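You operate a simulated robot arm through the tools that you are given. There is no shell and no other tool. Be economical: measure what you need, move in short steps, check, and stop when the job is done.

Carry out the task below with a simulated two-armed robot. There is one attempt and no reset: what you move stays moved.

TASK
Pick up the carton from the top of the green bench with one hand, pass it to the other hand and put it on the deck of the middle decoiler. Set down upright: carton.

The check looks at the end state, three seconds after you hand in, the way a careful person would. Anything else that was tipped, shoved, dropped, spilled or broken makes it a failure.

THE ROBOT
Two 6-joint arms with two-finger parallel grippers on one trunk, on a base that drives. Base frame: it is fixed to the floor where the robot stands at the start and does not move with it; the origin is under the middle of the robot, x ahead of it, y to its left, z up; the surface under the hand at the start is at about z = 853. Units: mm, rad, N and s.
The left shoulder is at the start at [280, 185, 1055], the right one opposite. With the tool pointing down near the work surface each hand reaches from about 560 to 940 mm from the robot's upright axis, wherever it stands, measured 20 degrees to its own side. Places, roughly: deck of the middle decoiler [-2800, -700, 400]. Payload 1.57 kg a hand.
The tool frame of a hand sits at the grasp point between the pads (the TCP): z along the fingers, y along the line on which they close. The tips reach 30 mm beyond it. Largest opening 80 mm; finger width 17, thickness 12; the body of the gripper, 40 by 82 mm, starts 80 mm behind the TCP.
Orientation is told as [roll, pitch, yaw] about the base's x, y, z axes, in that order, counted from this pose: with the fingers straight down and closing along the base's y, the tool's x points along the base's -x, its y along +y and its z along -z.

THE INTERFACE
- The arms move only by the tool servo_tool. It takes "left_series", "right_series" or both (then of equal length, played together; a hand with none holds still); each is a list of rows, each a list of 3 entries, a list of its own where there are three numbers: the shift along the tool's x, y, z in units of 100 mm (1.0 is 100 mm), then the turn, a rotation vector about the tool's x, y, z in units of 45 degrees (1.0 is 45 degrees), then the gripper command, from -1 (fully open) to 1 (shut), values between in proportion. In form: [[[tx, ty, tz], [ax, ay, az], hand], ...]. A call has 1 to 12 rows; each row is the pose to reach, as a shift and turn from the pose commanded when the call began, along the tool's axes at that moment. A call with a number of a shift or a turn outside -1 to 1 is refused whole. A row lasts 0.2 s, in which the tool goes at most 50 mm and 0.15 rad; a call with a longer step from one row to the next is refused whole, and so is a gripper value outside its range. A pose out of reach is approached as far as the arm can. The call stops where the force on the tool passes 40 N (or 10 N more than at its start, if that is more) or the arm is blocked; 0.2 s more then pass. Each finger travels about 153 mm/s and halts on what it meets, pressing with about 29 N; the grip force reading is that of the motor and also rises with nothing between the fingers. The clock runs only during rows and for 0.2 s after the last one: add rows that repeat a pose to give the fingers time. It gives the time, the measured TCP pose, the force on the tool (base axes), the opening and the grip force at its end, in the units of the frame above (readings bear some noise), with the torque about the TCP (base axes, N m) and any sound that the robot's microphone picked up, and new pictures: "show" is both (left out), scene, wrist or none (wrist: the cameras of the hands that moved).
- Cameras (640 x 400 px; columns grow to the right, rows downward): "scene" is now at [237.8, -12.7, 1519.1]; the picture's right is [-0.30, -0.95, 0.00], its down [-0.60, 0.19, -0.78] and it looks along [0.74, -0.24, -0.63] (base axes); focal length 267 px, centre (320, 200). "left" rides on the left gripper at [72, 7, -122] in its tool frame; the picture's right is [-0.09, 1.00, 0.00], its down [-0.84, -0.08, -0.54] and it looks along [-0.54, -0.05, 0.84] (tool axes); focal length 238 px, centre (320, 200). "right" rides on the right gripper at [72, -7, -122] in its tool frame; the picture's right is [0.09, 1.00, 0.00], its down [-0.84, 0.08, -0.54] and it looks along [-0.54, 0.05, 0.84] (tool axes); focal length 238 px, centre (320, 200). There is no depth. A picture from a camera that has moved, and an enlarged one, comes with that camera's place and axes in the base frame and with its lens. The place of the scene camera against the robot may be out by one fixed shift of up to 18 mm in any direction.
- lift_body(by): slides the trunk up (or, below 0, down) by that many mm; the arms and the scene camera ride with it, the base frame stays. It gives what a move gives, with no picture.
- base_move(legs): drives the robot by 1 to 6 legs, each [ahead, turn to the left] in mm and rad, along the robot's own axes; the way and the turn of a leg run together, so that a leg with both is an arc; at most 1500 mm and 3.142 rad a leg. The arms and the cameras ride along, it lands a little off, and it stops where it bumps. It gives what a move gives, and a new picture of the scene camera.
- aim_head(pan, tilt): turns the head with the scene camera to pan (to the left, within 1.501 rad either way) and tilt (down, from -0.506 to 1.204), counted from straight ahead of the robot. It gives what a move gives, and a new picture of the scene camera.
- inspect(camera, box): a new picture of the part [left, top, right, bottom] of that camera's present view, enlarged. No time passes.
- job_done(): hands the job in; it is judged then, once.

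Work in short steps. Places have to be worked out from the pictures, the camera data and where the tool is seen: move nearer, look again, correct. Check each grasp and each placing, and mend what went wrong. You have 120 turns and 260 pictures in all, those below and enlarged ones among them. Open the grippers and draw the arms clear of the work before you hand the job in, unless the task says otherwise; then end with one line.

The tools are called after "Call:" as a command line: name --argument value ..., lists and objects as JSON in quotes. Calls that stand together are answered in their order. servo_tool: Moves the arms, as the interface text tells. Its arguments: {"type":"object","properties":{"left_series":{"type":"array","items":{"type":"array"}},"right_series":{"type":"array","items":{"type":"array"}},"show":{"type":"string","enum":["both","scene","wrist","none"]}},"required":[]} The other tools are called the same way: lift_body (by) slides the trunk up or down; base_move (legs) drives the base; aim_head (pan, tilt) turns the head that bears the scene camera; inspect (camera, box) takes an enlarged picture of a part of a camera's view; job_done () hands the job in.

At the start:

```text
t: 0.0
left_tool_pos: [597.2, 123.5, 1081.4]
left_tcp_rot: [0.0, 0.001, 0.0]
left_wrist_force: [-0.5, 0.3, -0.5]
left_ft_torque: [0.02, -0.01, -0.03]
left_gripper_width: 80.4
left_grip_force: 0.1
right_tool_pos: [512.3, -329.9, 1155.8]
right_tcp_rot: [-0.001, 0.001, -0.002]
right_wrist_force: [-0.4, -0.8, 0.6]
right_ft_torque: [0.02, -0.05, -0.03]
right_gripper_width: 79.9
right_grip_force: 0.0
trunk travel left (down, up): [-750.0, 240.0]
robot x, y, heading: [-4.5, 2.9, -0.001]
head pan, tilt: [-0.307, 0.681]
```

scene: 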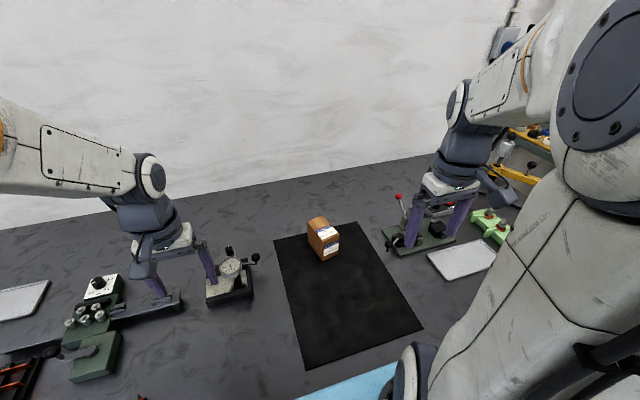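
right: 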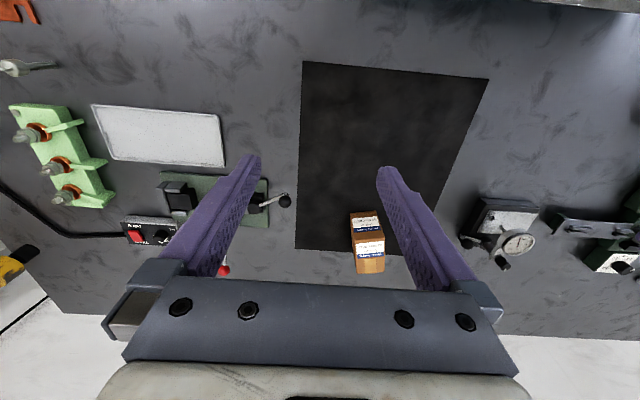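
left: 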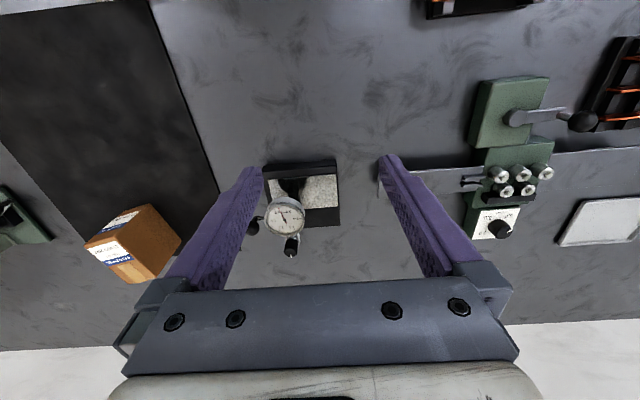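

I take closer views of the carton to measure it.

Call:
inspect --camera "scene" --box '[260, 190, 388, 270]'

Call:
inspect --camera "right" --box '[300, 190, 428, 290]'

Call:
aim_head --pan 1.5 --tilt 0.5

Call:
aim_head --pan -1.5 --tilt 0.5

```text
5.00 times, centred on (324, 230) of scene
camera zoom: at [237.8, -12.7, 1519.1], right [-0.3, -0.95, 0.0], down [-0.6, 0.19, -0.78], along [0.74, -0.24, -0.63], focal length 1336 px, centre (300, 50)
```

zoom: 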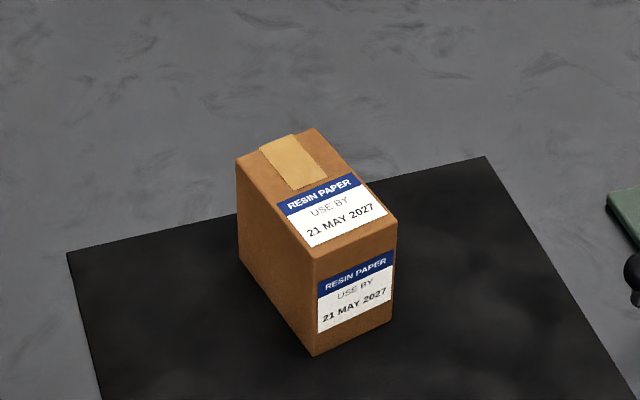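

```text
4.00 times, centred on (364, 240) of right
camera zoom: at [438.6, -337.4, 1276.7], right [-0.09, 1.0, 0.0], down [0.84, 0.08, 0.54], along [0.54, 0.05, -0.84], focal length 953 px, centre (144, 40)
```

zoom: 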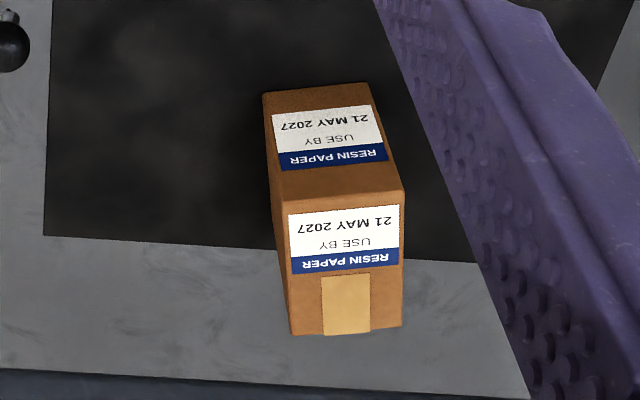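

```text
t: 1.8
left_tool_pos: [596.3, 122.4, 1080.1]
left_tcp_rot: [0.0, 0.0, 0.001]
left_wrist_force: [0.4, -0.3, -0.4]
left_ft_torque: [0.02, 0.03, -0.02]
left_gripper_width: 79.9
left_grip_force: 0.1
right_tool_pos: [511.7, -331.0, 1155.6]
right_tcp_rot: [0.0, -0.001, -0.001]
right_wrist_force: [-0.3, -0.8, -0.5]
right_ft_torque: [0.0, -0.01, -0.03]
right_gripper_width: 80.1
right_grip_force: 0.0
trunk travel left (down, up): [-750.0, 240.0]
robot x, y, heading: [-1.0, -4.1, -0.002]
head pan, tilt: [1.499, 0.499]
camera scene: at [162.7, 104.0, 1535.2], right [1.0, -0.07, 0.0], down [-0.03, -0.48, -0.88], along [0.06, 0.88, -0.48], focal length 267 px, centre (320, 200)
```

scene: 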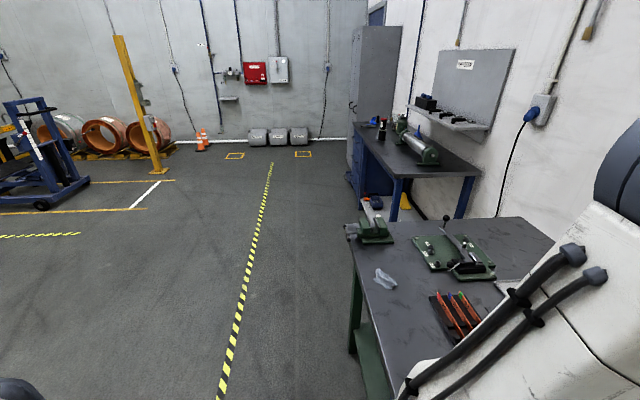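

```text
t: 4.4
left_tool_pos: [596.4, 123.3, 1080.1]
left_tcp_rot: [0.0, -0.003, -0.001]
left_wrist_force: [-0.4, 0.9, -0.6]
left_ft_torque: [-0.03, -0.02, -0.01]
left_gripper_width: 80.3
left_grip_force: 0.1
right_tool_pos: [511.6, -330.6, 1155.9]
right_tcp_rot: [0.0, 0.001, 0.0]
right_wrist_force: [-0.3, -0.5, 0.6]
right_ft_torque: [-0.01, 0.02, 0.02]
right_gripper_width: 80.0
right_grip_force: 0.0
trunk travel left (down, up): [-750.0, 240.0]
robot x, y, heading: [-1.8, 2.6, -0.001]
head pan, tilt: [-1.499, 0.499]
camera scene: at [162.7, -77.5, 1535.2], right [-1.0, -0.07, 0.0], down [-0.03, 0.48, -0.88], along [0.06, -0.88, -0.48], focal length 267 px, centre (320, 200)
```

scene: 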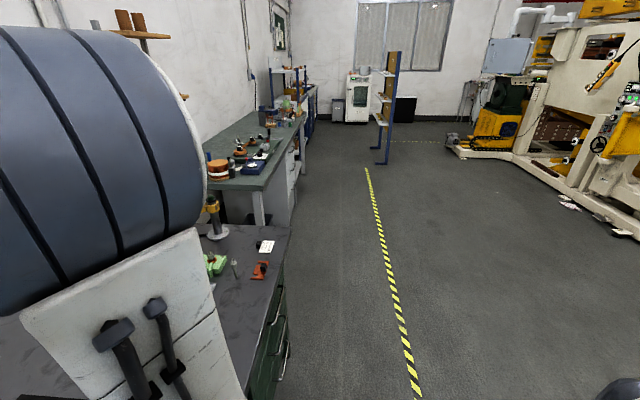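

The carton is about 57 × 92 × 88 mm, centred near (779, −205) and yawed about 0.22 rad. I plan to grasp it with the right hand tilted 45° forward at the near end, which leaves the far end free for the left hand. First I move part-way with that tilt and yaw.

Call:
servo_tool --right_series '[[[-0.11, 0.06, 0.07], [-0.014, -0.125, -0.033], -1], [[-0.22, 0.12, 0.14], [-0.027, -0.249, -0.066], -1], [[-0.33, 0.18, 0.21], [-0.041, -0.374, -0.099], -1], [[-0.44, 0.25, 0.28], [-0.055, -0.498, -0.132], -1], [[-0.55, 0.31, 0.35], [-0.068, -0.623, -0.164], -1], [[-0.66, 0.37, 0.42], [-0.082, -0.747, -0.197], -1], [[-0.77, 0.43, 0.49], [-0.095, -0.872, -0.23], -1], [[-0.88, 0.5, 0.56], [-0.109, -0.996, -0.263], -1], [[-0.88, 0.5, 0.56], [-0.109, -0.996, -0.263], -1]]' --show "wrist"

Call:
aim_head --pan -0.307 --tilt 0.681

```text
t: 6.4
left_tool_pos: [597.0, 123.0, 1082.1]
left_tcp_rot: [0.001, -0.001, -0.001]
left_wrist_force: [0.0, 1.2, -1.0]
left_ft_torque: [-0.03, -0.03, -0.02]
left_gripper_width: 80.0
left_grip_force: 0.1
right_tool_pos: [610.3, -288.7, 1105.8]
right_tcp_rot: [0.001, -0.783, 0.217]
right_wrist_force: [-0.1, 0.3, 0.3]
right_ft_torque: [-0.02, 0.01, 0.02]
right_gripper_width: 79.9
right_grip_force: 0.1
right hand out of reach, approached as far as the arm can: row 8, 9
trunk travel left (down, up): [-750.0, 240.0]
robot x, y, heading: [-1.6, -1.3, 0.001]
head pan, tilt: [-1.499, 0.499]
camera right: at [476.4, -324.8, 1140.3], right [-0.28, 0.96, -0.06], down [0.19, 0.12, 0.97], along [0.94, 0.26, -0.21], focal length 238 px, centre (320, 200)
```

right: 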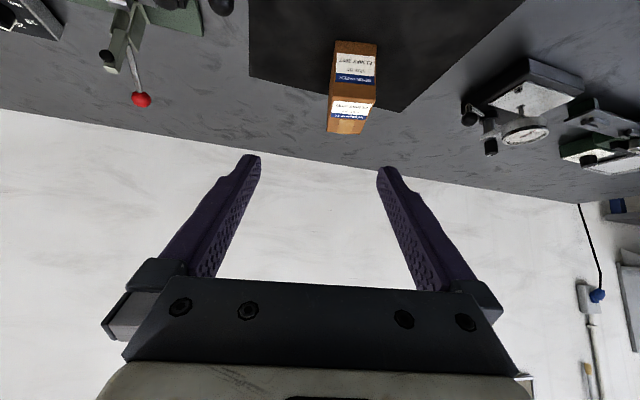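

```text
t: 7.8
left_tool_pos: [596.3, 123.5, 1080.9]
left_tcp_rot: [-0.001, -0.001, 0.0]
left_wrist_force: [1.6, 0.4, 0.8]
left_ft_torque: [0.0, -0.01, -0.02]
left_gripper_width: 79.9
left_grip_force: 0.0
right_tool_pos: [609.6, -287.8, 1106.5]
right_tcp_rot: [0.003, -0.783, 0.217]
right_wrist_force: [0.1, -0.8, 0.2]
right_ft_torque: [0.02, 0.02, 0.01]
right_gripper_width: 80.0
right_grip_force: 0.0
trunk travel left (down, up): [-750.0, 240.0]
robot x, y, heading: [2.4, 1.1, 0.001]
head pan, tilt: [-0.307, 0.681]
camera scene: at [237.8, -12.7, 1519.1], right [-0.3, -0.95, 0.0], down [-0.6, 0.19, -0.78], along [0.74, -0.24, -0.63], focal length 267 px, centre (320, 200)
```

scene: 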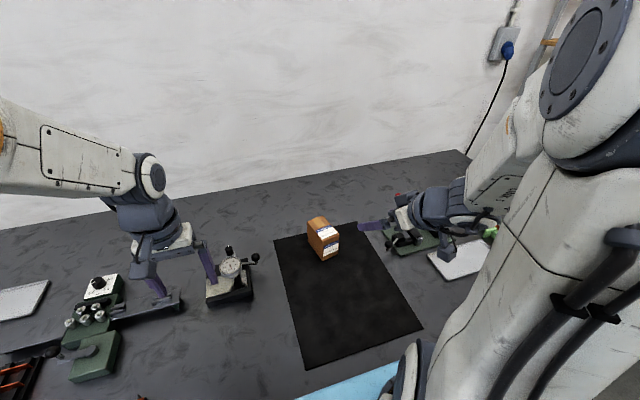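

The reach limit there was only the folded elbow, so I continue forward and down toward the pre-grasp point.

Call:
servo_tool --right_series '[[[0.03, 0.09, 0.22], [0, 0, 0], -1], [[0.06, 0.18, 0.45], [0, 0, 0], -1], [[0.08, 0.27, 0.67], [0, 0, 0], -1], [[0.11, 0.35, 0.9], [0, 0, 0], -1], [[0.11, 0.35, 0.9], [0, 0, 0], -1]]' --show "wrist"

```text
t: 9.0
left_tool_pos: [596.5, 123.3, 1080.2]
left_tcp_rot: [0.0, 0.0, -0.001]
left_wrist_force: [0.9, -0.5, -0.2]
left_ft_torque: [0.02, -0.01, 0.0]
left_gripper_width: 79.8
left_grip_force: 0.1
right_tool_pos: [662.4, -244.0, 1036.1]
right_tcp_rot: [0.002, -0.784, 0.219]
right_wrist_force: [0.2, -0.4, 0.2]
right_ft_torque: [-0.01, -0.02, -0.01]
right_gripper_width: 79.8
right_grip_force: 0.1
right hand out of reach, approached as far as the arm can: row 1, 2, 3, 4, 5
trunk travel left (down, up): [-750.0, 240.0]
robot x, y, heading: [-0.4, -1.6, -0.001]
head pan, tilt: [-0.307, 0.681]
camera right: at [528.6, -280.2, 1070.1], right [-0.28, 0.96, -0.06], down [0.19, 0.12, 0.97], along [0.94, 0.26, -0.21], focal length 238 px, centre (320, 200)
```

right: 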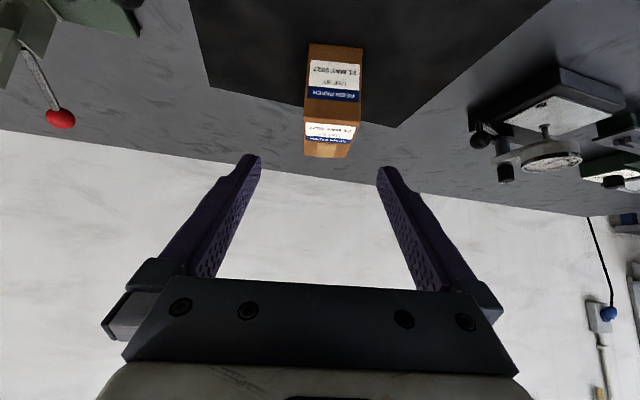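

The arm is at its inner limit because the carton is too close for this tilt. I back the base off 150 mm, since everything here is clear above the bench clutter.

Call:
base_move --legs '[[-150, 0]]'

```text
t: 10.4
left_tool_pos: [444.7, 123.4, 1079.9]
left_tcp_rot: [0.0, 0.0, -0.001]
left_wrist_force: [1.0, -0.3, 0.0]
left_ft_torque: [-0.02, 0.01, -0.01]
left_gripper_width: 80.3
left_grip_force: 0.1
right_tool_pos: [509.1, -244.5, 1035.9]
right_tcp_rot: [0.002, -0.782, 0.217]
right_wrist_force: [0.4, 0.3, 0.3]
right_ft_torque: [0.0, -0.02, 0.0]
right_gripper_width: 79.9
right_grip_force: 0.2
trunk travel left (down, up): [-750.0, 240.0]
robot x, y, heading: [-153.1, 0.6, 0.002]
head pan, tilt: [-0.307, 0.681]
camera scene: at [86.2, -12.9, 1519.0], right [-0.3, -0.95, 0.0], down [-0.6, 0.19, -0.78], along [0.74, -0.24, -0.63], focal length 267 px, centre (320, 200)
```

scene: 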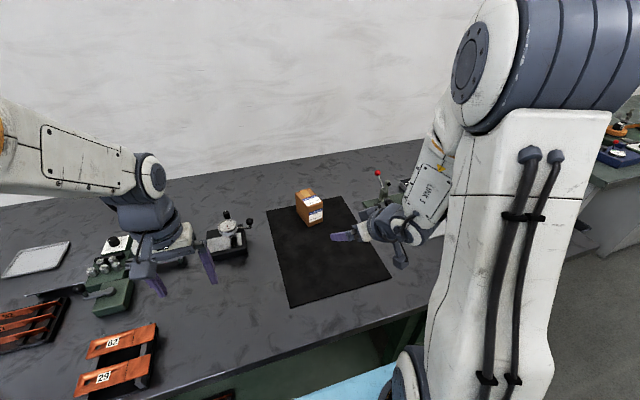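

I move half the remaining way to the pre-grasp point.

Call:
servo_tool --right_series '[[[-0.12, -0.03, 0.2], [0, 0, 0], -1], [[-0.24, -0.06, 0.41], [0, 0, 0], -1], [[-0.35, -0.08, 0.62], [0, 0, 0], -1], [[-0.46, -0.1, 0.81], [0, 0, 0], -1], [[-0.46, -0.1, 0.81], [0, 0, 0], -1]]' --show "none"

```text
t: 11.6
left_tool_pos: [444.9, 123.2, 1081.5]
left_tcp_rot: [0.0, -0.001, -0.002]
left_wrist_force: [0.3, -0.9, -0.1]
left_ft_torque: [0.04, 0.0, -0.02]
left_gripper_width: 80.1
left_grip_force: 0.1
right_tool_pos: [598.9, -235.1, 1010.9]
right_tcp_rot: [0.0, -0.783, 0.217]
right_wrist_force: [-0.5, -1.1, -0.6]
right_ft_torque: [0.02, 0.0, 0.03]
right_gripper_width: 80.1
right_grip_force: 0.0
trunk travel left (down, up): [-750.0, 240.0]
robot x, y, heading: [-153.1, 2.1, -0.006]
head pan, tilt: [-0.307, 0.681]
```

In reach now. I complete the pre-grasp move.

Call:
servo_tool --right_series '[[[-0.12, -0.03, 0.2], [0, 0, 0], -1], [[-0.24, -0.05, 0.41], [0, 0, 0], -1], [[-0.35, -0.07, 0.62], [0, 0, 0], -1], [[-0.45, -0.094, 0.806], [0, 0, 0], -1], [[-0.45, -0.094, 0.806], [0, 0, 0], -1]]'

```text
t: 12.8
left_tool_pos: [445.0, 122.8, 1081.1]
left_tcp_rot: [0.0, -0.001, -0.002]
left_wrist_force: [0.3, -0.3, -0.2]
left_ft_torque: [-0.01, 0.03, -0.03]
left_gripper_width: 80.0
left_grip_force: 0.1
right_tool_pos: [687.7, -224.3, 984.9]
right_tcp_rot: [0.002, -0.783, 0.217]
right_wrist_force: [-0.6, 0.1, 0.5]
right_ft_torque: [0.02, 0.03, 0.0]
right_gripper_width: 79.8
right_grip_force: 0.1
trunk travel left (down, up): [-750.0, 240.0]
robot x, y, heading: [-151.5, 1.1, -0.001]
head pan, tilt: [-0.307, 0.681]
camera scene: at [85.9, -12.9, 1519.0], right [-0.3, -0.95, 0.0], down [-0.6, 0.19, -0.78], along [0.74, -0.24, -0.63], focal length 267 px, centre (320, 200)
camera right: at [554.7, -260.7, 1019.9], right [-0.28, 0.96, -0.06], down [0.19, 0.12, 0.97], along [0.94, 0.26, -0.21], focal length 238 px, centre (320, 200)
```

scene: 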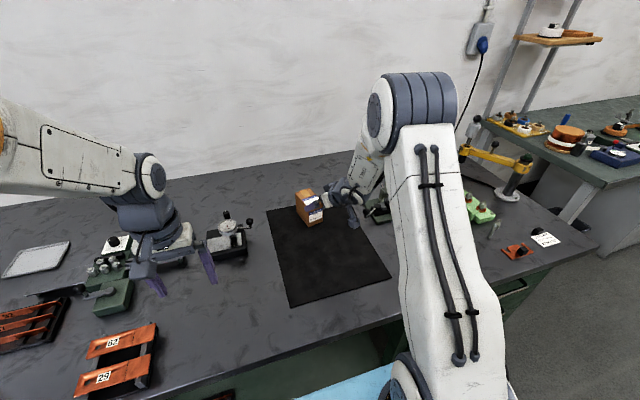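
right: 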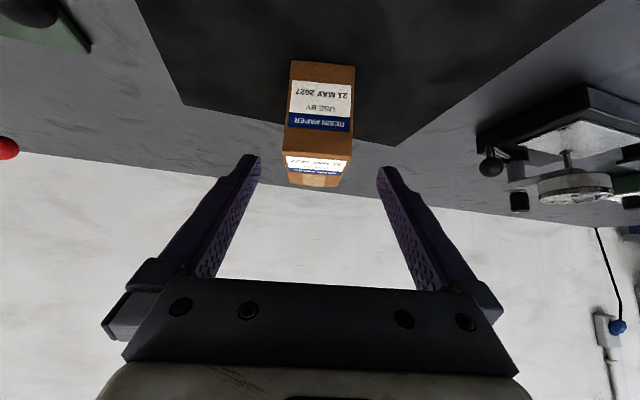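

The corners from the wrist camera agree with the plan: carton centre (780, −205). I advance 60 mm along the fingers and check.

Call:
servo_tool --right_series '[[[0, 0, 0.2], [0, 0, 0], -1], [[0, 0, 0.4], [0, 0, 0], -1], [[0, -0.01, 0.6], [0, 0, 0], -1], [[0, -0.01, 0.6], [0, 0, 0], -1]]' --show "wrist"

Call:
inspect --camera "scene" --box '[270, 160, 398, 240]'

```text
t: 13.8
left_tool_pos: [444.6, 122.9, 1081.0]
left_tcp_rot: [0.0, 0.0, -0.002]
left_wrist_force: [-0.1, -0.4, -0.4]
left_ft_torque: [-0.02, -0.03, -0.03]
left_gripper_width: 79.9
left_grip_force: 0.0
right_tool_pos: [728.4, -216.4, 940.7]
right_tcp_rot: [0.002, -0.781, 0.218]
right_wrist_force: [0.0, 0.1, 0.2]
right_ft_torque: [0.01, 0.0, -0.02]
right_gripper_width: 80.3
right_grip_force: 0.0
trunk travel left (down, up): [-750.0, 240.0]
robot x, y, heading: [-148.5, -0.2, -0.002]
head pan, tilt: [-0.307, 0.681]
camera right: at [596.2, -252.4, 976.7], right [-0.28, 0.96, -0.06], down [0.19, 0.12, 0.97], along [0.94, 0.26, -0.22], focal length 238 px, centre (320, 200)
```

right: 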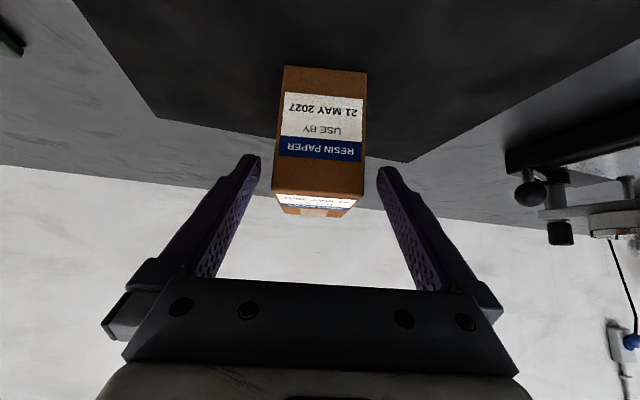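

```text
5.00 times, centred on (334, 200) of scene
camera zoom: at [85.9, -12.9, 1519.0], right [-0.3, -0.95, 0.0], down [-0.6, 0.19, -0.78], along [0.74, -0.24, -0.63], focal length 1336 px, centre (250, 200)
```

zoom: 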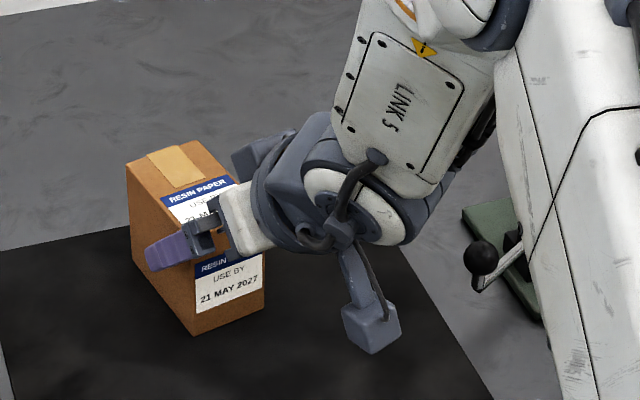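

Centred and clear. I advance the last 38 mm and close.

Call:
servo_tool --right_series '[[[0, 0, 0.2], [0, 0, 0], -1], [[0, 0, 0.38], [0, 0, 0], -1], [[0, 0, 0.38], [0, 0, 0], -1], [[0, 0, 0.38], [0, 0, 0], 0.2], [[0, 0, 0.38], [0, 0, 0], 1], [[0, 0, 0.38], [0, 0, 0], 1], [[0, 0, 0.38], [0, 0, 0], 1]]'

```text
t: 15.4
left_tool_pos: [445.5, 122.8, 1081.4]
left_tcp_rot: [-0.001, -0.001, -0.001]
left_wrist_force: [-0.8, -0.4, -0.2]
left_ft_torque: [0.01, -0.01, -0.01]
left_gripper_width: 80.1
left_grip_force: 0.1
right_tool_pos: [754.7, -209.6, 916.6]
right_tcp_rot: [0.001, -0.786, 0.216]
right_wrist_force: [2.8, -3.3, 1.4]
right_ft_torque: [-0.12, 0.06, 0.01]
right_gripper_width: 57.9
right_grip_force: 28.9
trunk travel left (down, up): [-750.0, 240.0]
robot x, y, heading: [-149.9, -0.7, -0.001]
head pan, tilt: [-0.307, 0.681]
camera scene: at [85.8, -13.0, 1519.1], right [-0.3, -0.95, 0.0], down [-0.6, 0.19, -0.78], along [0.74, -0.24, -0.63], focal length 267 px, centre (320, 200)
camera right: at [621.3, -246.8, 951.0], right [-0.28, 0.96, -0.06], down [0.19, 0.12, 0.97], along [0.94, 0.26, -0.21], focal length 238 px, centre (320, 200)
```

scene: 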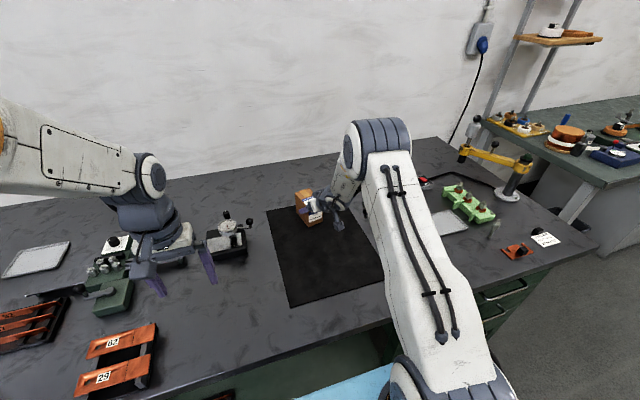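
right: 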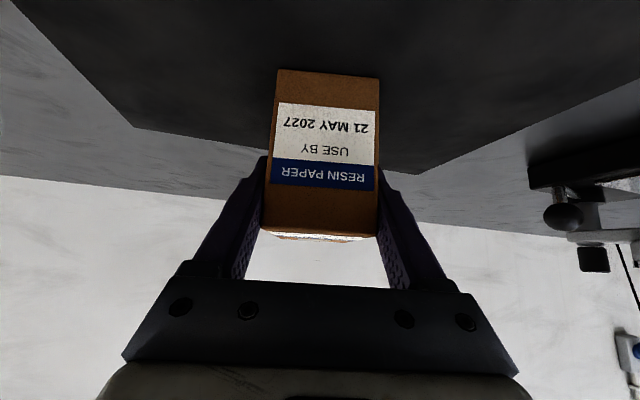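

Gripped at 57.9 mm, 29 N. I lift 100 mm straight up.

Call:
servo_tool --right_series '[[[-0.07, 0, -0.07], [0, 0, 0], 1], [[-0.2, 0, -0.2], [0, 0, 0], 1], [[-0.35, 0, -0.35], [0, 0, 0], 1], [[-0.5, 0, -0.5], [0, 0, 0], 1], [[-0.65, 0, -0.65], [0, 0, 0], 1], [[-0.72, 0, -0.72], [0, 0, 0], 1], [[-0.72, 0, -0.72], [0, 0, 0], 1]]'

```text
t: 17.0
left_tool_pos: [444.8, 122.8, 1081.3]
left_tcp_rot: [-0.001, 0.0, -0.001]
left_wrist_force: [0.1, 0.4, -0.4]
left_ft_torque: [0.01, -0.01, -0.01]
left_gripper_width: 80.1
left_grip_force: 0.0
right_tool_pos: [756.2, -213.0, 1017.5]
right_tcp_rot: [0.003, -0.783, 0.215]
right_wrist_force: [-0.3, 0.2, -3.0]
right_ft_torque: [-0.03, 0.05, 0.0]
right_gripper_width: 57.7
right_grip_force: 28.5
trunk travel left (down, up): [-750.0, 240.0]
robot x, y, heading: [-152.5, -2.2, 0.002]
head pan, tilt: [-0.307, 0.681]
camera scene: at [85.9, -12.9, 1519.0], right [-0.3, -0.95, 0.0], down [-0.6, 0.19, -0.78], along [0.74, -0.24, -0.63], focal length 267 px, centre (320, 200)
camera right: at [622.8, -248.0, 1052.8], right [-0.28, 0.96, -0.06], down [0.19, 0.12, 0.97], along [0.94, 0.26, -0.21], focal length 238 px, centre (320, 200)
```

scene: 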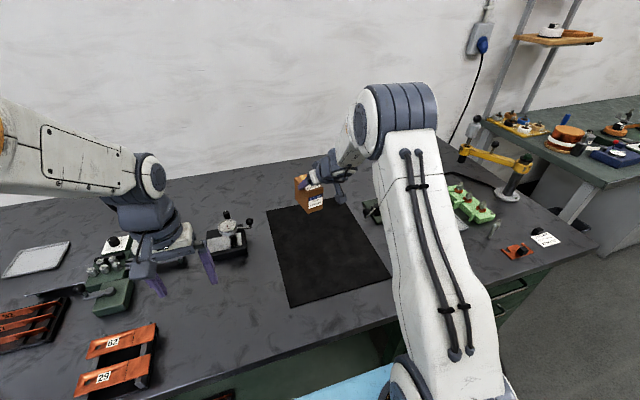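
right: 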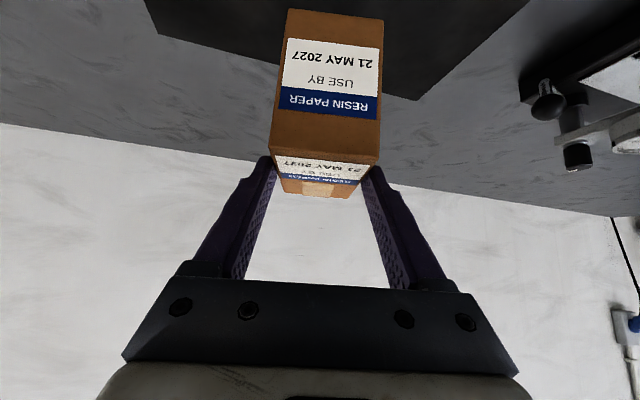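

The carton shifted in the fingers during the lift. I look closely.

Call:
inspect --camera "scene" --box '[270, 140, 398, 220]'

Call:
inspect --camera "right" --box '[240, 0, 432, 200]'

```text
5.00 times, centred on (334, 180) of scene
camera zoom: at [85.9, -12.9, 1519.0], right [-0.3, -0.95, 0.0], down [-0.6, 0.19, -0.78], along [0.74, -0.24, -0.63], focal length 1336 px, centre (250, 300)
```

zoom: 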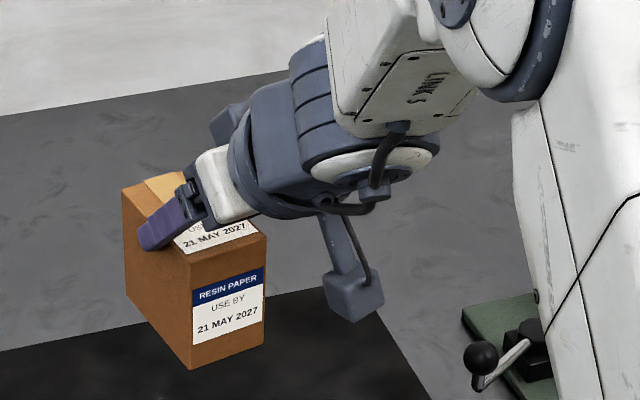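

```text
2.00 times, centred on (336, 100) of right
camera zoom: at [622.8, -248.0, 1052.8], right [-0.28, 0.96, -0.06], down [0.19, 0.12, 0.97], along [0.94, 0.26, -0.21], focal length 477 px, centre (288, 400)
```

zoom: 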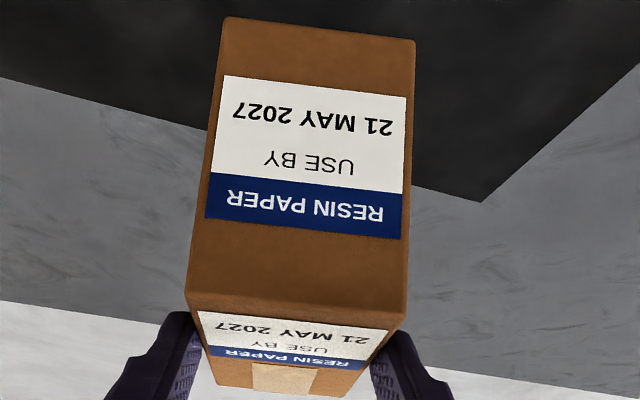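

The carton has slid about 40 mm down the fingers and is held only by the tips. I lower it straight back toward the mat now; its bottom should be about 60 mm above it.

Call:
servo_tool --right_series '[[[0.08, 0, 0.08], [0, 0, 0], 1], [[0.18, 0, 0.18], [0, 0, 0], 1], [[0.28, 0, 0.28], [0, 0, 0], 1], [[0.36, 0, 0.36], [0, 0, 0], 1], [[0.36, 0, 0.36], [0, 0, 0], 1]]'

```text
t: 18.2
left_tool_pos: [445.8, 123.8, 1080.3]
left_tcp_rot: [-0.001, 0.0, -0.001]
left_wrist_force: [-0.7, -0.2, 0.3]
left_ft_torque: [0.02, 0.03, -0.01]
left_gripper_width: 79.6
left_grip_force: 0.1
right_tool_pos: [756.2, -209.6, 966.6]
right_tcp_rot: [0.002, -0.785, 0.216]
right_wrist_force: [-1.4, 0.5, -3.1]
right_ft_torque: [-0.04, 0.07, 0.01]
right_gripper_width: 57.7
right_grip_force: 28.7
trunk travel left (down, up): [-750.0, 240.0]
robot x, y, heading: [-153.2, -3.0, 0.0]
head pan, tilt: [-0.307, 0.681]
camera scene: at [86.0, -12.9, 1519.0], right [-0.3, -0.95, 0.0], down [-0.6, 0.19, -0.78], along [0.74, -0.24, -0.63], focal length 267 px, centre (320, 200)
camera right: at [622.9, -246.8, 1001.7], right [-0.28, 0.96, -0.06], down [0.19, 0.12, 0.97], along [0.94, 0.26, -0.21], focal length 238 px, centre (320, 200)
```

scene: 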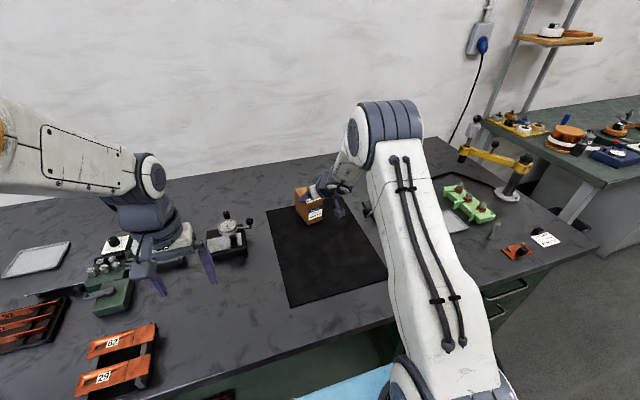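
right: 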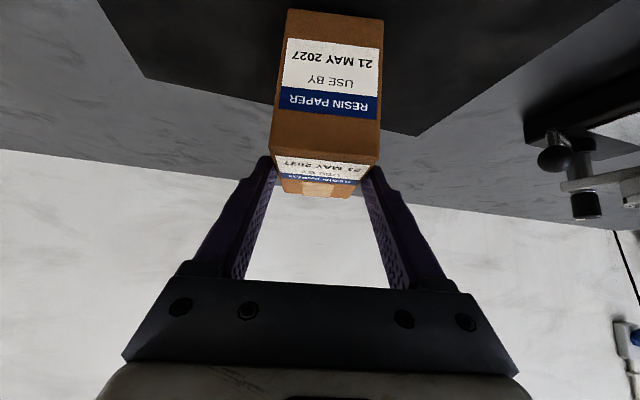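

No more slipping, and it is upright with its bottom about 11 mm above the mat. I lower it gently until contact.

Call:
servo_tool --right_series '[[[0.035, 0, 0.035], [0, 0, 0], 1], [[0.06, 0, 0.06], [0, 0, 0], 1], [[0.08, 0, 0.08], [0, 0, 0], 1], [[0.1, 0, 0.1], [0, 0, 0], 1], [[0.1, 0, 0.1], [0, 0, 0], 1]]' --show "wrist"

```text
t: 19.4
left_tool_pos: [444.1, 122.2, 1082.1]
left_tcp_rot: [0.0, 0.0, -0.002]
left_wrist_force: [-0.4, 0.1, -0.7]
left_ft_torque: [0.0, 0.0, 0.0]
left_gripper_width: 79.8
left_grip_force: 0.1
right_tool_pos: [755.8, -210.5, 956.4]
right_tcp_rot: [0.001, -0.787, 0.218]
right_wrist_force: [-6.8, 1.3, 14.4]
right_ft_torque: [-0.15, -0.06, 0.11]
right_gripper_width: 57.6
right_grip_force: 28.8
trunk travel left (down, up): [-750.0, 240.0]
robot x, y, heading: [-148.1, 3.2, -0.002]
head pan, tilt: [-0.307, 0.681]
camera right: at [622.1, -246.9, 989.6], right [-0.28, 0.96, -0.06], down [0.18, 0.12, 0.98], along [0.94, 0.26, -0.21], focal length 238 px, centre (320, 200)
```

right: 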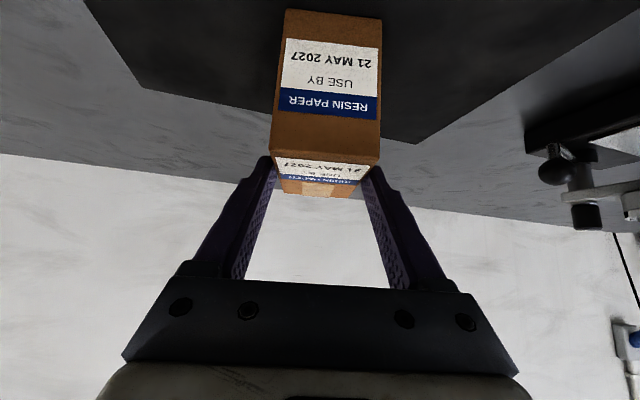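

Contact (14 N) with no slip in the fingers. I open, move down 40 mm around the carton and regrip, allowing longer for the grip to build.

Call:
servo_tool --right_series '[[[0, 0, 0], [0, 0, 0], 0.3], [[0, 0, 0], [0, 0, 0], -1], [[0, 0, 0], [0, 0, 0], -1], [[0.1, 0, 0.1], [0, 0, 0], -1], [[0.2, 0, 0.2], [0, 0, 0], -1], [[0.29, 0, 0.29], [0, 0, 0], -1], [[0.29, 0, 0.29], [0, 0, 0], -1]]' --show "both"

```text
t: 21.0
left_tool_pos: [444.7, 122.2, 1081.0]
left_tcp_rot: [0.001, 0.0, 0.0]
left_wrist_force: [-0.4, -1.0, 0.1]
left_ft_torque: [0.01, 0.02, 0.03]
left_gripper_width: 80.0
left_grip_force: 0.0
right_tool_pos: [755.5, -211.8, 909.9]
right_tcp_rot: [0.002, -0.785, 0.215]
right_wrist_force: [1.1, 0.1, 0.0]
right_ft_torque: [0.0, 0.0, 0.01]
right_gripper_width: 80.2
right_grip_force: 0.0
trunk travel left (down, up): [-750.0, 240.0]
robot x, y, heading: [-150.9, -1.5, -0.002]
head pan, tilt: [-0.307, 0.681]
camera scene: at [85.8, -12.9, 1519.1], right [-0.3, -0.95, 0.0], down [-0.6, 0.19, -0.78], along [0.74, -0.24, -0.63], focal length 267 px, centre (320, 200)
camera right: at [622.0, -247.6, 945.3], right [-0.28, 0.96, -0.06], down [0.19, 0.12, 0.97], along [0.94, 0.26, -0.21], focal length 238 px, centre (320, 200)
```

scene: 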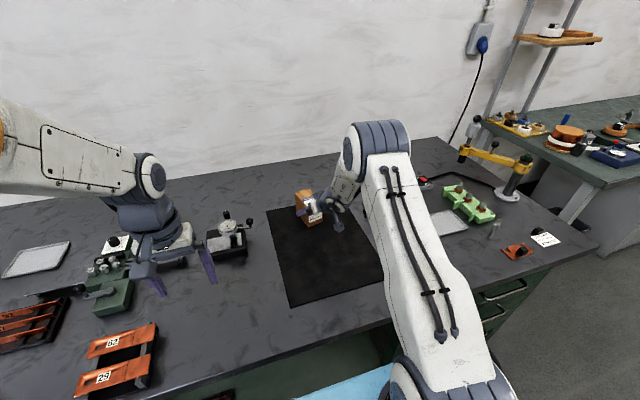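
right: 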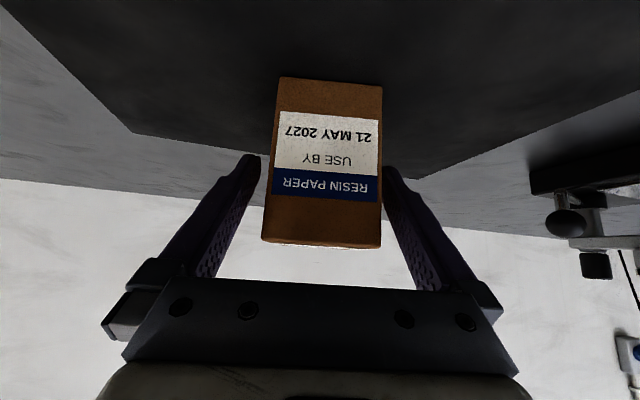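

Now about h = 57 mm on the carton. I close, wait, and lift 15 mm slowly.

Call:
servo_tool --right_series '[[[0, 0, 0], [0, 0, 0], 0], [[0, 0, 0], [0, 0, 0], 1], [[0, 0, 0], [0, 0, 0], 1], [[0, 0, 0], [0, 0, 0], 1], [[0, 0, 0], [0, 0, 0], 1], [[-0.03, 0, -0.03], [0, 0, 0], 1], [[-0.06, 0, -0.06], [0, 0, 0], 1], [[-0.09, 0, -0.09], [0, 0, 0], 1], [[-0.11, 0, -0.11], [0, 0, 0], 1], [[-0.11, 0, -0.11], [0, 0, 0], 1]]' --show "wrist"

```text
t: 23.2
left_tool_pos: [445.5, 121.7, 1081.1]
left_tcp_rot: [0.0, -0.002, -0.001]
left_wrist_force: [-0.4, 0.0, -0.2]
left_ft_torque: [-0.02, -0.03, 0.01]
left_gripper_width: 79.9
left_grip_force: 0.0
right_tool_pos: [756.6, -209.7, 926.5]
right_tcp_rot: [0.001, -0.784, 0.218]
right_wrist_force: [0.1, 0.0, -3.3]
right_ft_torque: [-0.02, 0.07, -0.01]
right_gripper_width: 57.9
right_grip_force: 28.3
trunk travel left (down, up): [-750.0, 240.0]
robot x, y, heading: [-155.0, 1.0, -0.004]
head pan, tilt: [-0.307, 0.681]
camera right: at [622.0, -247.3, 961.4], right [-0.28, 0.96, -0.06], down [0.19, 0.12, 0.97], along [0.94, 0.26, -0.22], focal length 238 px, centre (320, 200)
```

right: 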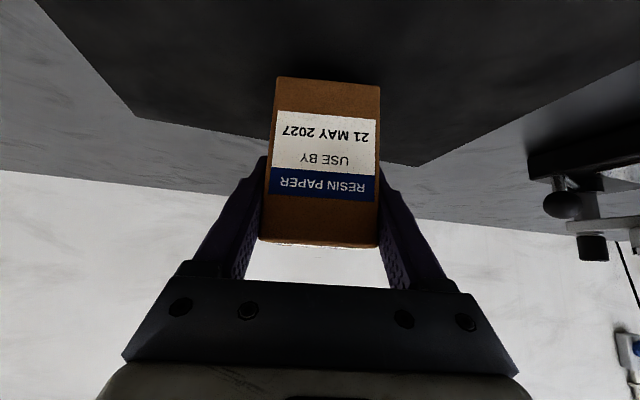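

It holds firmly with the carton's weight (3.3 N) on the hand. I keep lifting, moderately slowly, by 90 mm.

Call:
servo_tool --right_series '[[[-0.05, 0, -0.05], [0, 0, 0], 1], [[-0.12, 0, -0.12], [0, 0, 0], 1], [[-0.19, 0, -0.19], [0, 0, 0], 1], [[-0.26, 0, -0.26], [0, 0, 0], 1], [[-0.33, 0, -0.33], [0, 0, 0], 1], [[-0.4, 0, -0.4], [0, 0, 0], 1], [[-0.47, 0, -0.47], [0, 0, 0], 1], [[-0.54, 0, -0.54], [0, 0, 0], 1], [[-0.6, 0, -0.6], [0, 0, 0], 1], [[-0.64, 0, -0.64], [0, 0, 0], 1], [[-0.64, 0, -0.64], [0, 0, 0], 1]]' --show "wrist"

```text
t: 25.6
left_tool_pos: [445.6, 122.4, 1080.8]
left_tcp_rot: [-0.002, -0.002, -0.001]
left_wrist_force: [-0.9, 0.2, 0.3]
left_ft_torque: [0.0, -0.03, 0.04]
left_gripper_width: 80.0
left_grip_force: 0.1
right_tool_pos: [755.9, -211.1, 1018.7]
right_tcp_rot: [0.002, -0.783, 0.218]
right_wrist_force: [0.0, 0.6, -2.5]
right_ft_torque: [-0.01, 0.07, 0.02]
right_gripper_width: 57.7
right_grip_force: 29.1
trunk travel left (down, up): [-750.0, 240.0]
robot x, y, heading: [-153.3, -1.2, -0.003]
head pan, tilt: [-0.307, 0.681]
camera right: at [622.7, -247.1, 1053.1], right [-0.28, 0.96, -0.06], down [0.19, 0.12, 0.97], along [0.94, 0.26, -0.21], focal length 238 px, centre (320, 200)
```

right: 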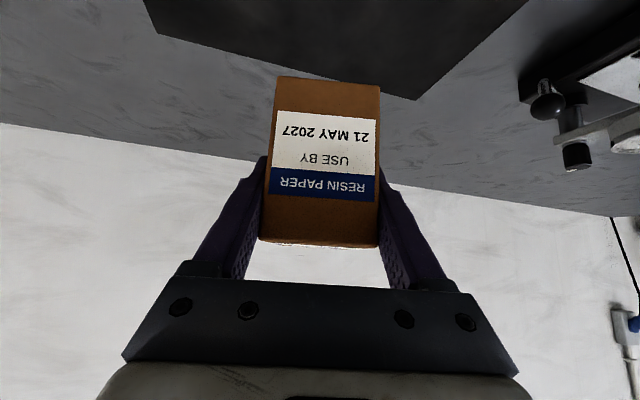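

The grip is stable. Before the handover I want to see the decoiler, so I back away from the bench and turn around.

Call:
base_move --legs '[[-650, 0], [0, -1.5]]'

```text
t: 32.8
left_tool_pos: [-613.6, -578.2, 1080.8]
left_tcp_rot: [0.001, 0.0, -1.452]
left_wrist_force: [0.6, 0.1, -1.0]
left_ft_torque: [0.01, 0.03, 0.02]
left_gripper_width: 79.9
left_grip_force: 0.0
right_tool_pos: [-907.1, -926.6, 1019.3]
right_tcp_rot: [0.001, -0.783, -1.236]
right_wrist_force: [0.4, -0.2, -3.8]
right_ft_torque: [0.1, 0.07, -0.02]
right_gripper_width: 58.0
right_grip_force: 29.0
trunk travel left (down, up): [-750.0, 240.0]
robot x, y, heading: [-809.4, 1.0, -1.453]
head pan, tilt: [-0.307, 0.681]
camera scene: at [-808.2, -230.5, 1519.0], right [-0.98, 0.19, 0.0], down [0.12, 0.62, -0.78], along [-0.15, -0.76, -0.63], focal length 267 px, centre (320, 200)
```

scene: 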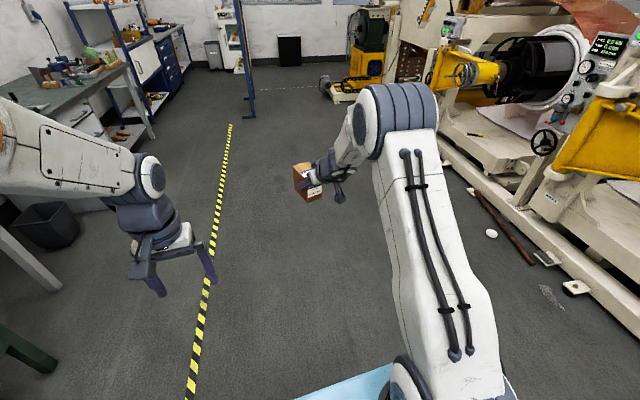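

Carton still firmly held. I pan the head to the right to see the decoilers.

Call:
aim_head --pan -1.3 --tilt 0.4

```text
t: 34.0
left_tool_pos: [-613.0, -578.9, 1081.1]
left_tcp_rot: [-0.001, 0.001, -1.451]
left_wrist_force: [0.6, -0.2, -0.3]
left_ft_torque: [0.02, 0.01, 0.01]
left_gripper_width: 79.9
left_grip_force: 0.2
right_tool_pos: [-908.1, -928.2, 1018.4]
right_tcp_rot: [0.001, -0.784, -1.235]
right_wrist_force: [0.6, 0.1, -3.5]
right_ft_torque: [0.07, 0.06, 0.01]
right_gripper_width: 57.9
right_grip_force: 28.4
trunk travel left (down, up): [-750.0, 240.0]
robot x, y, heading: [-806.4, 1.3, -1.451]
head pan, tilt: [-1.3, 0.4]
camera scene: at [-877.9, -181.5, 1544.2], right [-0.38, 0.93, 0.0], down [0.36, 0.15, -0.92], along [-0.85, -0.35, -0.39], focal length 267 px, centre (320, 200)
```

scene: 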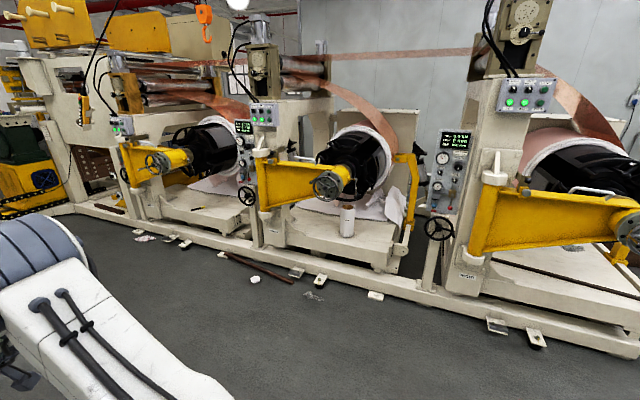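

The middle decoiler is in view and the deck should be near pixel (349, 233). I enlarge it.

Call:
inspect --camera "scene" --box '[250, 120, 442, 280]'

```text
2.50 times, centred on (346, 200) of scene
camera zoom: at [-877.9, -181.5, 1544.2], right [-0.38, 0.93, 0.0], down [0.36, 0.15, -0.92], along [-0.85, -0.35, -0.39], focal length 668 px, centre (255, 200)
```

zoom: 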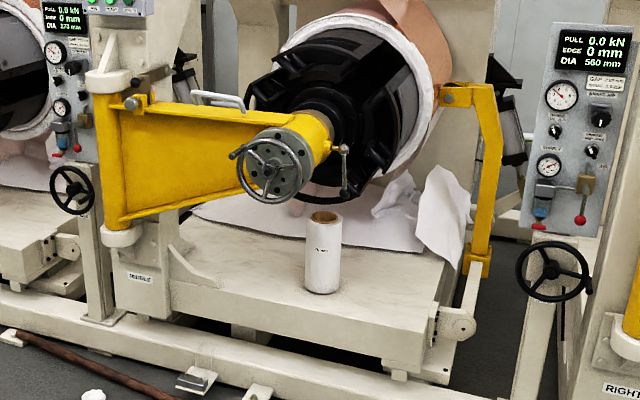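

I can see the deck labelled MIDDLE. A white roll stands at about (−2746, −709), and there is a free spot at about (−2760, −500). The floor here is open, so I do the handover now: I swing the right hand toward yaw 90° in front of the robot and move the left hand up and out.

Call:
servo_tool --right_series '[[[0.06, 0.1, -0.06], [-0.06, 0, -0.06], 1], [[0.13, 0.2, -0.13], [-0.13, 0, -0.13], 1], [[0.2, 0.31, -0.2], [-0.2, 0, -0.2], 1], [[0.27, 0.42, -0.27], [-0.27, 0, -0.27], 1], [[0.35, 0.54, -0.35], [-0.34, 0, -0.34], 1], [[0.42, 0.65, -0.42], [-0.41, 0, -0.41], 1], [[0.49, 0.76, -0.49], [-0.48, 0, -0.48], 1], [[0.56, 0.87, -0.56], [-0.55, 0, -0.55], 1], [[0.63, 0.965, -0.63], [-0.61, 0, -0.61], 1], [[0.63, 0.965, -0.63], [-0.61, 0, -0.61], 1]]' --left_series '[[[0, 0.1, -0.1], [0, 0, 0.08], -1], [[0, 0.2, -0.2], [0, 0, 0.17], -1], [[0, 0.3, -0.3], [0, 0, 0.27], -1], [[0, 0.4, -0.4], [0, 0, 0.38], -1], [[0, 0.5, -0.5], [0, 0, 0.49], -1], [[0, 0.6, -0.6], [0, 0, 0.6], -1], [[0, 0.7, -0.7], [0, 0, 0.71], -1], [[0, 0.8, -0.8], [0, 0, 0.82], -1], [[0, 0.9, -0.9], [0, 0, 0.92], -1], [[0, 1.0, -1.0], [0, 0, 1.0], -1]]' --show "none"

Call:
aim_head --pan 0.0 --tilt 0.7

```text
t: 36.2
left_tool_pos: [-513.7, -566.3, 1181.3]
left_tcp_rot: [0.001, -0.001, -2.241]
left_wrist_force: [1.0, 0.2, 0.5]
left_ft_torque: [0.0, -0.04, 0.0]
left_gripper_width: 79.9
left_grip_force: 0.0
right_tool_pos: [-847.1, -808.2, 1016.9]
right_tcp_rot: [0.004, -0.782, -0.557]
right_wrist_force: [-0.4, 0.5, -3.7]
right_ft_torque: [0.05, 0.09, -0.02]
right_gripper_width: 58.1
right_grip_force: 29.0
trunk travel left (down, up): [-750.0, 240.0]
robot x, y, heading: [-808.0, -0.1, -1.453]
head pan, tilt: [-1.3, 0.4]
```

```text
t: 37.7
left_tool_pos: [-514.9, -566.3, 1182.2]
left_tcp_rot: [0.0, 0.0, -2.238]
left_wrist_force: [0.4, -1.5, 0.3]
left_ft_torque: [0.03, 0.04, 0.0]
left_gripper_width: 79.9
left_grip_force: 0.1
right_tool_pos: [-847.5, -811.0, 1018.3]
right_tcp_rot: [0.003, -0.785, -0.558]
right_wrist_force: [0.3, 0.2, -2.8]
right_ft_torque: [0.04, 0.05, -0.02]
right_gripper_width: 57.8
right_grip_force: 29.2
trunk travel left (down, up): [-750.0, 240.0]
robot x, y, heading: [-807.1, -2.3, -1.456]
head pan, tilt: [0.0, 0.7]
camera scene: at [-782.2, -230.7, 1517.4], right [-0.99, -0.12, 0.0], down [-0.08, 0.64, -0.76], along [0.09, -0.76, -0.64], focal length 267 px, centre (320, 200)
```

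scene: 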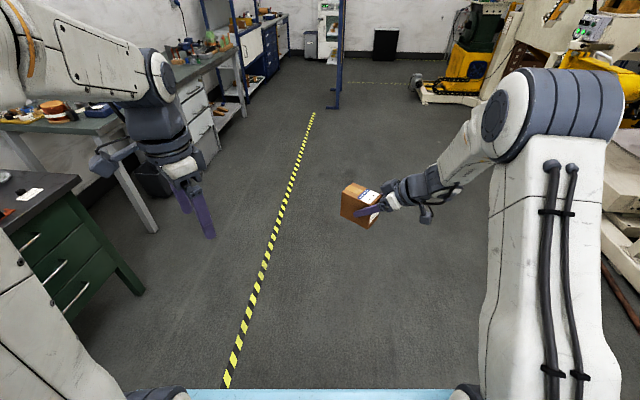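

Going well. I do the second half of the right swing and rotate the left hand to yaw −90° relative to the robot.

Call:
servo_tool --right_series '[[[-0.01, 0.1, 0.01], [-0.06, 0, -0.06], 1], [[-0.02, 0.21, 0.02], [-0.13, 0, -0.13], 1], [[-0.04, 0.32, 0.04], [-0.2, 0, -0.2], 1], [[-0.05, 0.43, 0.05], [-0.27, 0, -0.27], 1], [[-0.07, 0.55, 0.07], [-0.34, 0, -0.34], 1], [[-0.08, 0.66, 0.08], [-0.41, 0, -0.41], 1], [[-0.1, 0.77, 0.1], [-0.48, 0, -0.48], 1], [[-0.11, 0.88, 0.11], [-0.55, 0, -0.55], 1], [[-0.13, 0.98, 0.13], [-0.61, 0, -0.61], 1], [[-0.13, 0.98, 0.13], [-0.61, 0, -0.61], 1]]' --left_series '[[[-0.08, 0, 0], [0, 0, 0.08], -1], [[-0.17, 0, 0], [0, 0, 0.17], -1], [[-0.26, 0, 0], [0, 0, 0.27], -1], [[-0.34, 0, 0], [0, 0, 0.38], -1], [[-0.43, 0, 0], [0, 0, 0.49], -1], [[-0.51, 0, 0], [0, 0, 0.6], -1], [[-0.6, 0, 0], [0, 0, 0.71], -1], [[-0.68, 0, 0], [0, 0, 0.82], -1], [[-0.77, 0, 0], [0, 0, 0.92], -1], [[-0.85, 0, 0], [0, 0, 1.0], -1]]' --show "both"

```text
t: 39.9
left_tool_pos: [-567.2, -632.6, 1180.5]
left_tcp_rot: [-0.001, -0.001, -3.023]
left_wrist_force: [-0.4, -0.3, 0.1]
left_ft_torque: [-0.02, 0.0, 0.02]
left_gripper_width: 79.8
left_grip_force: 0.1
right_tool_pos: [-778.4, -736.2, 1018.2]
right_tcp_rot: [0.004, -0.786, 0.119]
right_wrist_force: [0.6, -0.4, -2.6]
right_ft_torque: [0.0, 0.09, -0.04]
right_gripper_width: 57.8
right_grip_force: 29.2
trunk travel left (down, up): [-750.0, 240.0]
robot x, y, heading: [-809.2, 2.9, -1.457]
head pan, tilt: [0.0, 0.7]
camera scene: at [-782.1, -230.6, 1517.4], right [-0.99, -0.12, 0.0], down [-0.08, 0.64, -0.76], along [0.09, -0.76, -0.64], focal length 267 px, centre (320, 200)
camera right: at [-915.0, -760.9, 1053.1], right [-0.19, 0.98, -0.06], down [0.2, 0.1, 0.98], along [0.96, 0.17, -0.21], focal length 238 px, centre (320, 200)
camera left: at [-494.9, -630.7, 1303.1], right [0.02, -1.0, 0.0], down [-0.84, -0.02, 0.54], along [-0.54, -0.01, -0.84], focal length 238 px, centre (320, 200)
```

scene: 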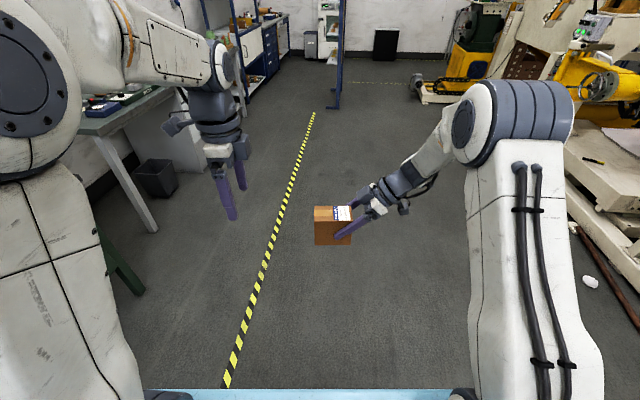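
right: 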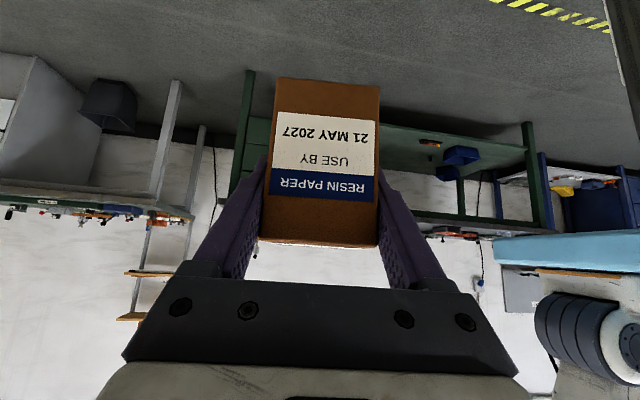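
left: 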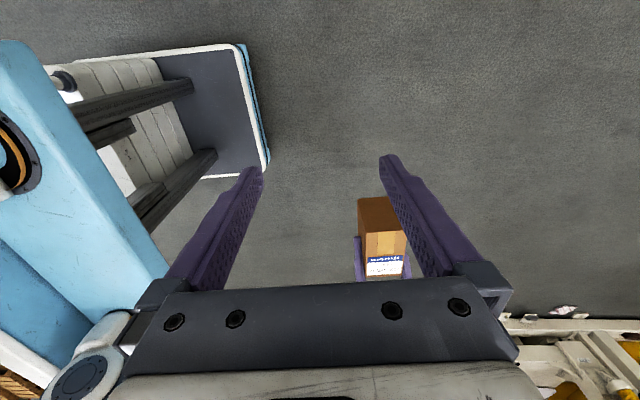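

The carton's long axis is now along the line between the hands. Its centre is about (−752.6, −733.1), with the top at z ≈ 1049. I bring the left hand (yaw already matched) part-way over the far end, staying high.

Call:
servo_tool --left_series '[[[-0.2, 0.18, 0], [0, 0, 0], -1], [[-0.42, 0.38, 0], [0, 0, 0], -1], [[-0.64, 0.58, 0], [0, 0, 0], -1], [[-0.86, 0.78, 0], [0, 0, 0], -1], [[-0.86, 0.78, 0], [0, 0, 0], -1]]' --show "none"

```text
t: 41.1
left_tool_pos: [-641.9, -719.7, 1180.4]
left_tcp_rot: [0.001, 0.001, -3.023]
left_wrist_force: [0.9, 0.5, -0.4]
left_ft_torque: [0.0, -0.02, -0.01]
left_gripper_width: 80.0
left_grip_force: 0.1
right_tool_pos: [-777.9, -737.1, 1019.6]
right_tcp_rot: [0.003, -0.786, 0.118]
right_wrist_force: [-0.7, 0.2, -2.8]
right_ft_torque: [-0.01, 0.05, 0.01]
right_gripper_width: 57.9
right_grip_force: 29.3
trunk travel left (down, up): [-750.0, 240.0]
robot x, y, heading: [-808.8, -2.4, -1.457]
head pan, tilt: [0.0, 0.7]
```

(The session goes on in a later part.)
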